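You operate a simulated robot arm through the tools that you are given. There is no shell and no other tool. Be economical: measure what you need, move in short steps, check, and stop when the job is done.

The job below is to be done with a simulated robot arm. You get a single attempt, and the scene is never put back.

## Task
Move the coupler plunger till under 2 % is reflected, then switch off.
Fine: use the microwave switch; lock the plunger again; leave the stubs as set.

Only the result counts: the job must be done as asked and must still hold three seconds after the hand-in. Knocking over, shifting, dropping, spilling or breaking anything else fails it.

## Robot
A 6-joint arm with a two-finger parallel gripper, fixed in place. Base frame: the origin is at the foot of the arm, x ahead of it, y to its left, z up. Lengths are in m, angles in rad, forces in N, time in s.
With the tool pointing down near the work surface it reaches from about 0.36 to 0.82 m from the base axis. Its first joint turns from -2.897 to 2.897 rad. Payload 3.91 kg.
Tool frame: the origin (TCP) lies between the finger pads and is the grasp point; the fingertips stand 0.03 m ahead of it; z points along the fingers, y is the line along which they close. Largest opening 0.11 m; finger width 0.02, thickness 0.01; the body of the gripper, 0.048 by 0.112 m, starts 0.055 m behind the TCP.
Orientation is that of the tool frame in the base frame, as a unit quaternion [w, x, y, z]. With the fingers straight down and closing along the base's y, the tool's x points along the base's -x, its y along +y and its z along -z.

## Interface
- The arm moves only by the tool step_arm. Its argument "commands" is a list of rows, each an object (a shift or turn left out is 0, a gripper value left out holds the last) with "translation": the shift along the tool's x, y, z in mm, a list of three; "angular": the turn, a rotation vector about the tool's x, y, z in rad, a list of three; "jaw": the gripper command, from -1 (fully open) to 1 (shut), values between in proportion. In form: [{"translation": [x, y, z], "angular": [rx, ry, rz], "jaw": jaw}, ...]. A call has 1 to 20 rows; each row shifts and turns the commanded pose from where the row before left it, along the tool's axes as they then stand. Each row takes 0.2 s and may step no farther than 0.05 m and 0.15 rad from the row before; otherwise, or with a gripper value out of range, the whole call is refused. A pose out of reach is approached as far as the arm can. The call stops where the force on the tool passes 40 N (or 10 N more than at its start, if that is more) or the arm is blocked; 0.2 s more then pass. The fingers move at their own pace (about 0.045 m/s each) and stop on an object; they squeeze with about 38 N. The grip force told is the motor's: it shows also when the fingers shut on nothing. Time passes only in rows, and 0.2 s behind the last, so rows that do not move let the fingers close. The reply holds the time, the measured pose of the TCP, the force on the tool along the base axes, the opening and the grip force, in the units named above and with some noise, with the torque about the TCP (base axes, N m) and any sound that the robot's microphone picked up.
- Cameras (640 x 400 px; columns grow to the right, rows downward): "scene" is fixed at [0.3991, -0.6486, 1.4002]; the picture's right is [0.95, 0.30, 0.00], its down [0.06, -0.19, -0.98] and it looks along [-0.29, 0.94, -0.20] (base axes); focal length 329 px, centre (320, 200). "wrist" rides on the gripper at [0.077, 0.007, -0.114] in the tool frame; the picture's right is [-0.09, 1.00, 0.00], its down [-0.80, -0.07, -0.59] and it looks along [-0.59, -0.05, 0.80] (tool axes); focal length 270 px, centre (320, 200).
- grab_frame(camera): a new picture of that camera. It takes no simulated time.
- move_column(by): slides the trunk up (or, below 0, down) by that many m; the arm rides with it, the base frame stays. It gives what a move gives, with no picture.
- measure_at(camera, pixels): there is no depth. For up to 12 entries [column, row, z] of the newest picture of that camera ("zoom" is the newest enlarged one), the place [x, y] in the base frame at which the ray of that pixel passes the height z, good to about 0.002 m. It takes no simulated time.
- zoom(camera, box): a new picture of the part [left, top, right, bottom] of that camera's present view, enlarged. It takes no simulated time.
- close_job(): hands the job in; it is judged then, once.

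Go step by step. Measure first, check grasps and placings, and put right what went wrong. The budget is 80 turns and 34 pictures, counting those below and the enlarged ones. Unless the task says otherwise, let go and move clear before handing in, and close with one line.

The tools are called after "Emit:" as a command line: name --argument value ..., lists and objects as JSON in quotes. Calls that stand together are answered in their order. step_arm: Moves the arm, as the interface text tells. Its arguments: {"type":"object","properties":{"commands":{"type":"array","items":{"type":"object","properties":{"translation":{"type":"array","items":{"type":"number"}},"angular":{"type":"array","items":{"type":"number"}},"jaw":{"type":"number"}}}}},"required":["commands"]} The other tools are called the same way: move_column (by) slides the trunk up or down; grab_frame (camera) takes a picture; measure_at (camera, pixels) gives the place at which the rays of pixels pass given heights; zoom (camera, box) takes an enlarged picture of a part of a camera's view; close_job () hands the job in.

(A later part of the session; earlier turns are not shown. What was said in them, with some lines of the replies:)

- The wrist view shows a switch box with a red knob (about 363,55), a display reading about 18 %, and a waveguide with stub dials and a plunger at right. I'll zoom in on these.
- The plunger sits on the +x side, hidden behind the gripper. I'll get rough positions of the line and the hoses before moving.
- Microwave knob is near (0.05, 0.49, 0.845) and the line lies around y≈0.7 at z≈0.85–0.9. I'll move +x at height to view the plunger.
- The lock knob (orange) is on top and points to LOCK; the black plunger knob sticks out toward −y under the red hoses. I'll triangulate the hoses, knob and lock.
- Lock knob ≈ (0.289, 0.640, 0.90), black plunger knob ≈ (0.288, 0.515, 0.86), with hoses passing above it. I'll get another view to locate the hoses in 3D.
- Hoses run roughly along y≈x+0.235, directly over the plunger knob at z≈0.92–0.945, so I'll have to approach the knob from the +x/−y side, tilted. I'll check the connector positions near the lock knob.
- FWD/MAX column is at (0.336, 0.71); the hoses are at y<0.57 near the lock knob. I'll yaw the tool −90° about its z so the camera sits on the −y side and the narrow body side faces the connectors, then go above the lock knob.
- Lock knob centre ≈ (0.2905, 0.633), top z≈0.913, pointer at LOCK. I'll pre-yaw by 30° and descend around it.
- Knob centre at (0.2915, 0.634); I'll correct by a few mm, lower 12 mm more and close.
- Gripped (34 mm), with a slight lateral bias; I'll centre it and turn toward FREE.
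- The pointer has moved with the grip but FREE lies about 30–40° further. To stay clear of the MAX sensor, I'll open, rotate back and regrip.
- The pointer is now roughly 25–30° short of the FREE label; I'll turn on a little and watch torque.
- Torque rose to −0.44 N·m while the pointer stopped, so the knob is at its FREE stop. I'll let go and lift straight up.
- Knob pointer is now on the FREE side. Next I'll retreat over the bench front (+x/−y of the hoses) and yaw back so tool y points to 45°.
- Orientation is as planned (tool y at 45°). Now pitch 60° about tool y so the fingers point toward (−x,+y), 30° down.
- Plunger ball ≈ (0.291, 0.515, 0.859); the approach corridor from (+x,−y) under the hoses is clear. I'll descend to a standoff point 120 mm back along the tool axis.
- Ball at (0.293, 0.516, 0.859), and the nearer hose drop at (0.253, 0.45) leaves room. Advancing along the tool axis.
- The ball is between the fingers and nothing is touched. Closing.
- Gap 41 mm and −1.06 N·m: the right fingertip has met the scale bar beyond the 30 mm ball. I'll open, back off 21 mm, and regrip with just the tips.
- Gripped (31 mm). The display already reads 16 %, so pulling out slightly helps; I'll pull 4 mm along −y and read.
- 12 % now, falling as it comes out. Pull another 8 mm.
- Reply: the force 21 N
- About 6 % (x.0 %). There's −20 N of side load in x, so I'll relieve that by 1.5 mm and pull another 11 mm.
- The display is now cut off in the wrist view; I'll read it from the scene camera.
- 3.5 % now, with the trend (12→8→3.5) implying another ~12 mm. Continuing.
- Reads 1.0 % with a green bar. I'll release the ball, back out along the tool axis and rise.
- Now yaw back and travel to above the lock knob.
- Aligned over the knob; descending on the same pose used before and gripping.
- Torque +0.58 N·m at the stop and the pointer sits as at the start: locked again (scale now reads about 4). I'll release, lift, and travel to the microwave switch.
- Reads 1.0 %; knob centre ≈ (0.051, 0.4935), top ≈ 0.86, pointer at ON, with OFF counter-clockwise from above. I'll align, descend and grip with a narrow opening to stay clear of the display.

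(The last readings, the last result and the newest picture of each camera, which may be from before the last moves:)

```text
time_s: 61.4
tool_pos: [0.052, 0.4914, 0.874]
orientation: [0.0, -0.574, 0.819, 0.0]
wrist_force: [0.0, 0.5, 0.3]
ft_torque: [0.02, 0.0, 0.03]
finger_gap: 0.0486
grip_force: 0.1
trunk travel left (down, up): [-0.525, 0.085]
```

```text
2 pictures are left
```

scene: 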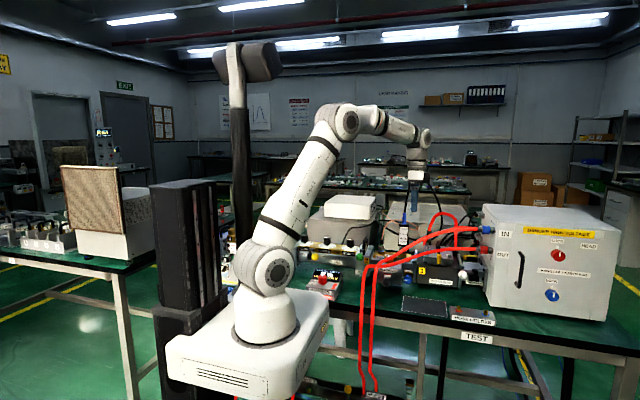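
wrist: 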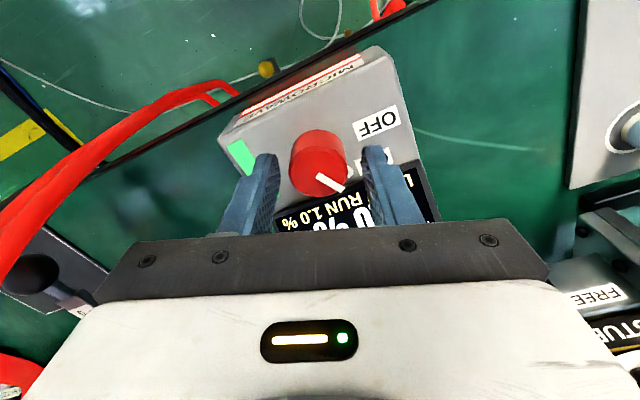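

Fingers straddle the knob cleanly. Grip and turn.

Emit:
step_arm --commands '[{"jaw": 0.6}, {}, {}, {"angular": [0, 0, -0.12]}, {"angular": [0, 0, -0.12]}, {"angular": [0, 0, -0.12]}, {"angular": [0, 0, -0.12]}, {"angular": [0, 0, -0.12]}, {"angular": [0, 0, -0.12]}, {"angular": [0, 0, -0.1]}, {}]'

```text
time_s: 63.8
tool_pos: [0.0531, 0.4935, 0.8758]
orientation: [-0.002, 0.853, -0.521, -0.001]
wrist_force: [13.0, 7.8, 2.5]
ft_torque: [-0.37, -0.1, 0.02]
finger_gap: 0.0329
grip_force: 44.7
trunk travel left (down, up): [-0.525, 0.085]
```

No stop yet after 47°. I'll open slightly, lift, rotate back, lower, regrip and continue.

Emit:
step_arm --commands '[{"jaw": 0.22}, {}, {"translation": [0, 0, -25]}, {"angular": [0, 0, 0.14]}, {"angular": [0, 0, 0.14]}, {"angular": [0, 0, 0.14]}, {"angular": [0, 0, 0.14]}, {"angular": [0, 0, 0.14]}, {"translation": [0, 0, 25]}, {}, {"jaw": 0.6}, {}, {}]'

Emit:
step_arm --commands '[{"angular": [0, 0, -0.1]}, {"angular": [0, 0, -0.1]}, {"angular": [0, 0, -0.1]}, {}]'

```text
time_s: 66.6
tool_pos: [0.0525, 0.4902, 0.8755]
orientation: [0.0, -0.622, 0.783, 0.0]
wrist_force: [-2.9, 0.1, 4.4]
ft_torque: [-0.2, 0.41, 0.02]
finger_gap: 0.0335
grip_force: 45.5
trunk travel left (down, up): [-0.525, 0.085]
```

```text
time_s: 67.6
tool_pos: [0.0526, 0.4905, 0.8774]
orientation: [0.001, 0.732, -0.681, 0.0]
wrist_force: [11.5, -3.8, 0.9]
ft_torque: [0.89, -0.68, 0.03]
finger_gap: 0.0332
grip_force: 45.3
trunk travel left (down, up): [-0.525, 0.085]
```

Emit:
step_arm --commands '[{"angular": [0, 0, -0.1]}, {"angular": [0, 0, -0.1]}, {}]'

```text
time_s: 68.4
tool_pos: [0.0538, 0.4917, 0.8759]
orientation: [0.0, 0.797, -0.604, -0.001]
wrist_force: [20.2, -2.5, 3.9]
ft_torque: [-0.32, -0.63, -0.58]
finger_gap: 0.0328
grip_force: 45.3
trunk travel left (down, up): [-0.525, 0.085]
```

Torque −0.58 N·m: at the OFF stop. Release, lift and check.

Emit:
step_arm --commands '[{"jaw": 0.15}, {}, {"translation": [0, 0, -25]}, {"translation": [0, 0, -40]}, {"translation": [0, 0, -40]}, {"translation": [0, 0, -40]}, {"translation": [0, 0, -40]}, {}]'

Emit:
grab_frame --camera "wrist"

```text
time_s: 70.2
tool_pos: [0.0538, 0.4933, 1.0592]
orientation: [-0.001, 0.796, -0.605, 0.0]
wrist_force: [-1.0, 0.3, 0.6]
ft_torque: [0.0, -0.02, 0.0]
finger_gap: 0.0469
grip_force: 0.2
trunk travel left (down, up): [-0.525, 0.085]
```

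```text
1 pictures are left
```

wrist: 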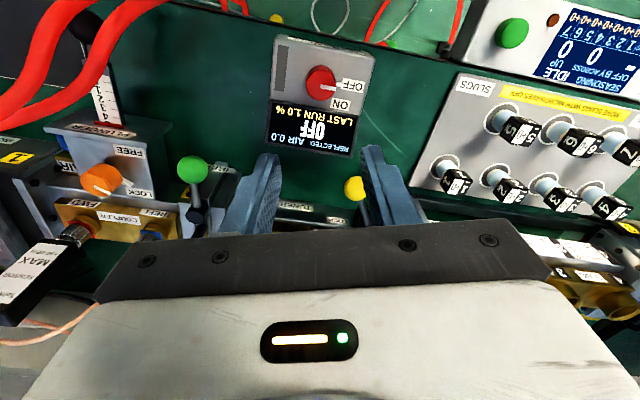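

The display reads OFF, LAST RUN 1.0 %. I'll use the last picture to confirm the lock pointer.

Emit:
zoom --camera "wrist" --box '[40, 100, 200, 200]'

```text
4.00 times, centred on (120, 150) of wrist
```

zoom: 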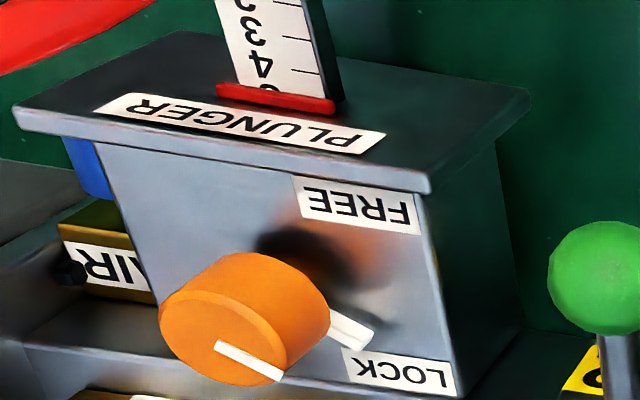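

The lock pointer is at LOCK, the microwave shows OFF with a last run of 1.0 %, and the arm is clear, so I'm handing in.

Emit:
close_job

```text
The job is handed in.
```

The plunger is set so 1.0 % is reflected, and it is locked again. The microwave is switched off, I didn't touch the stubs, and the job is handed in.
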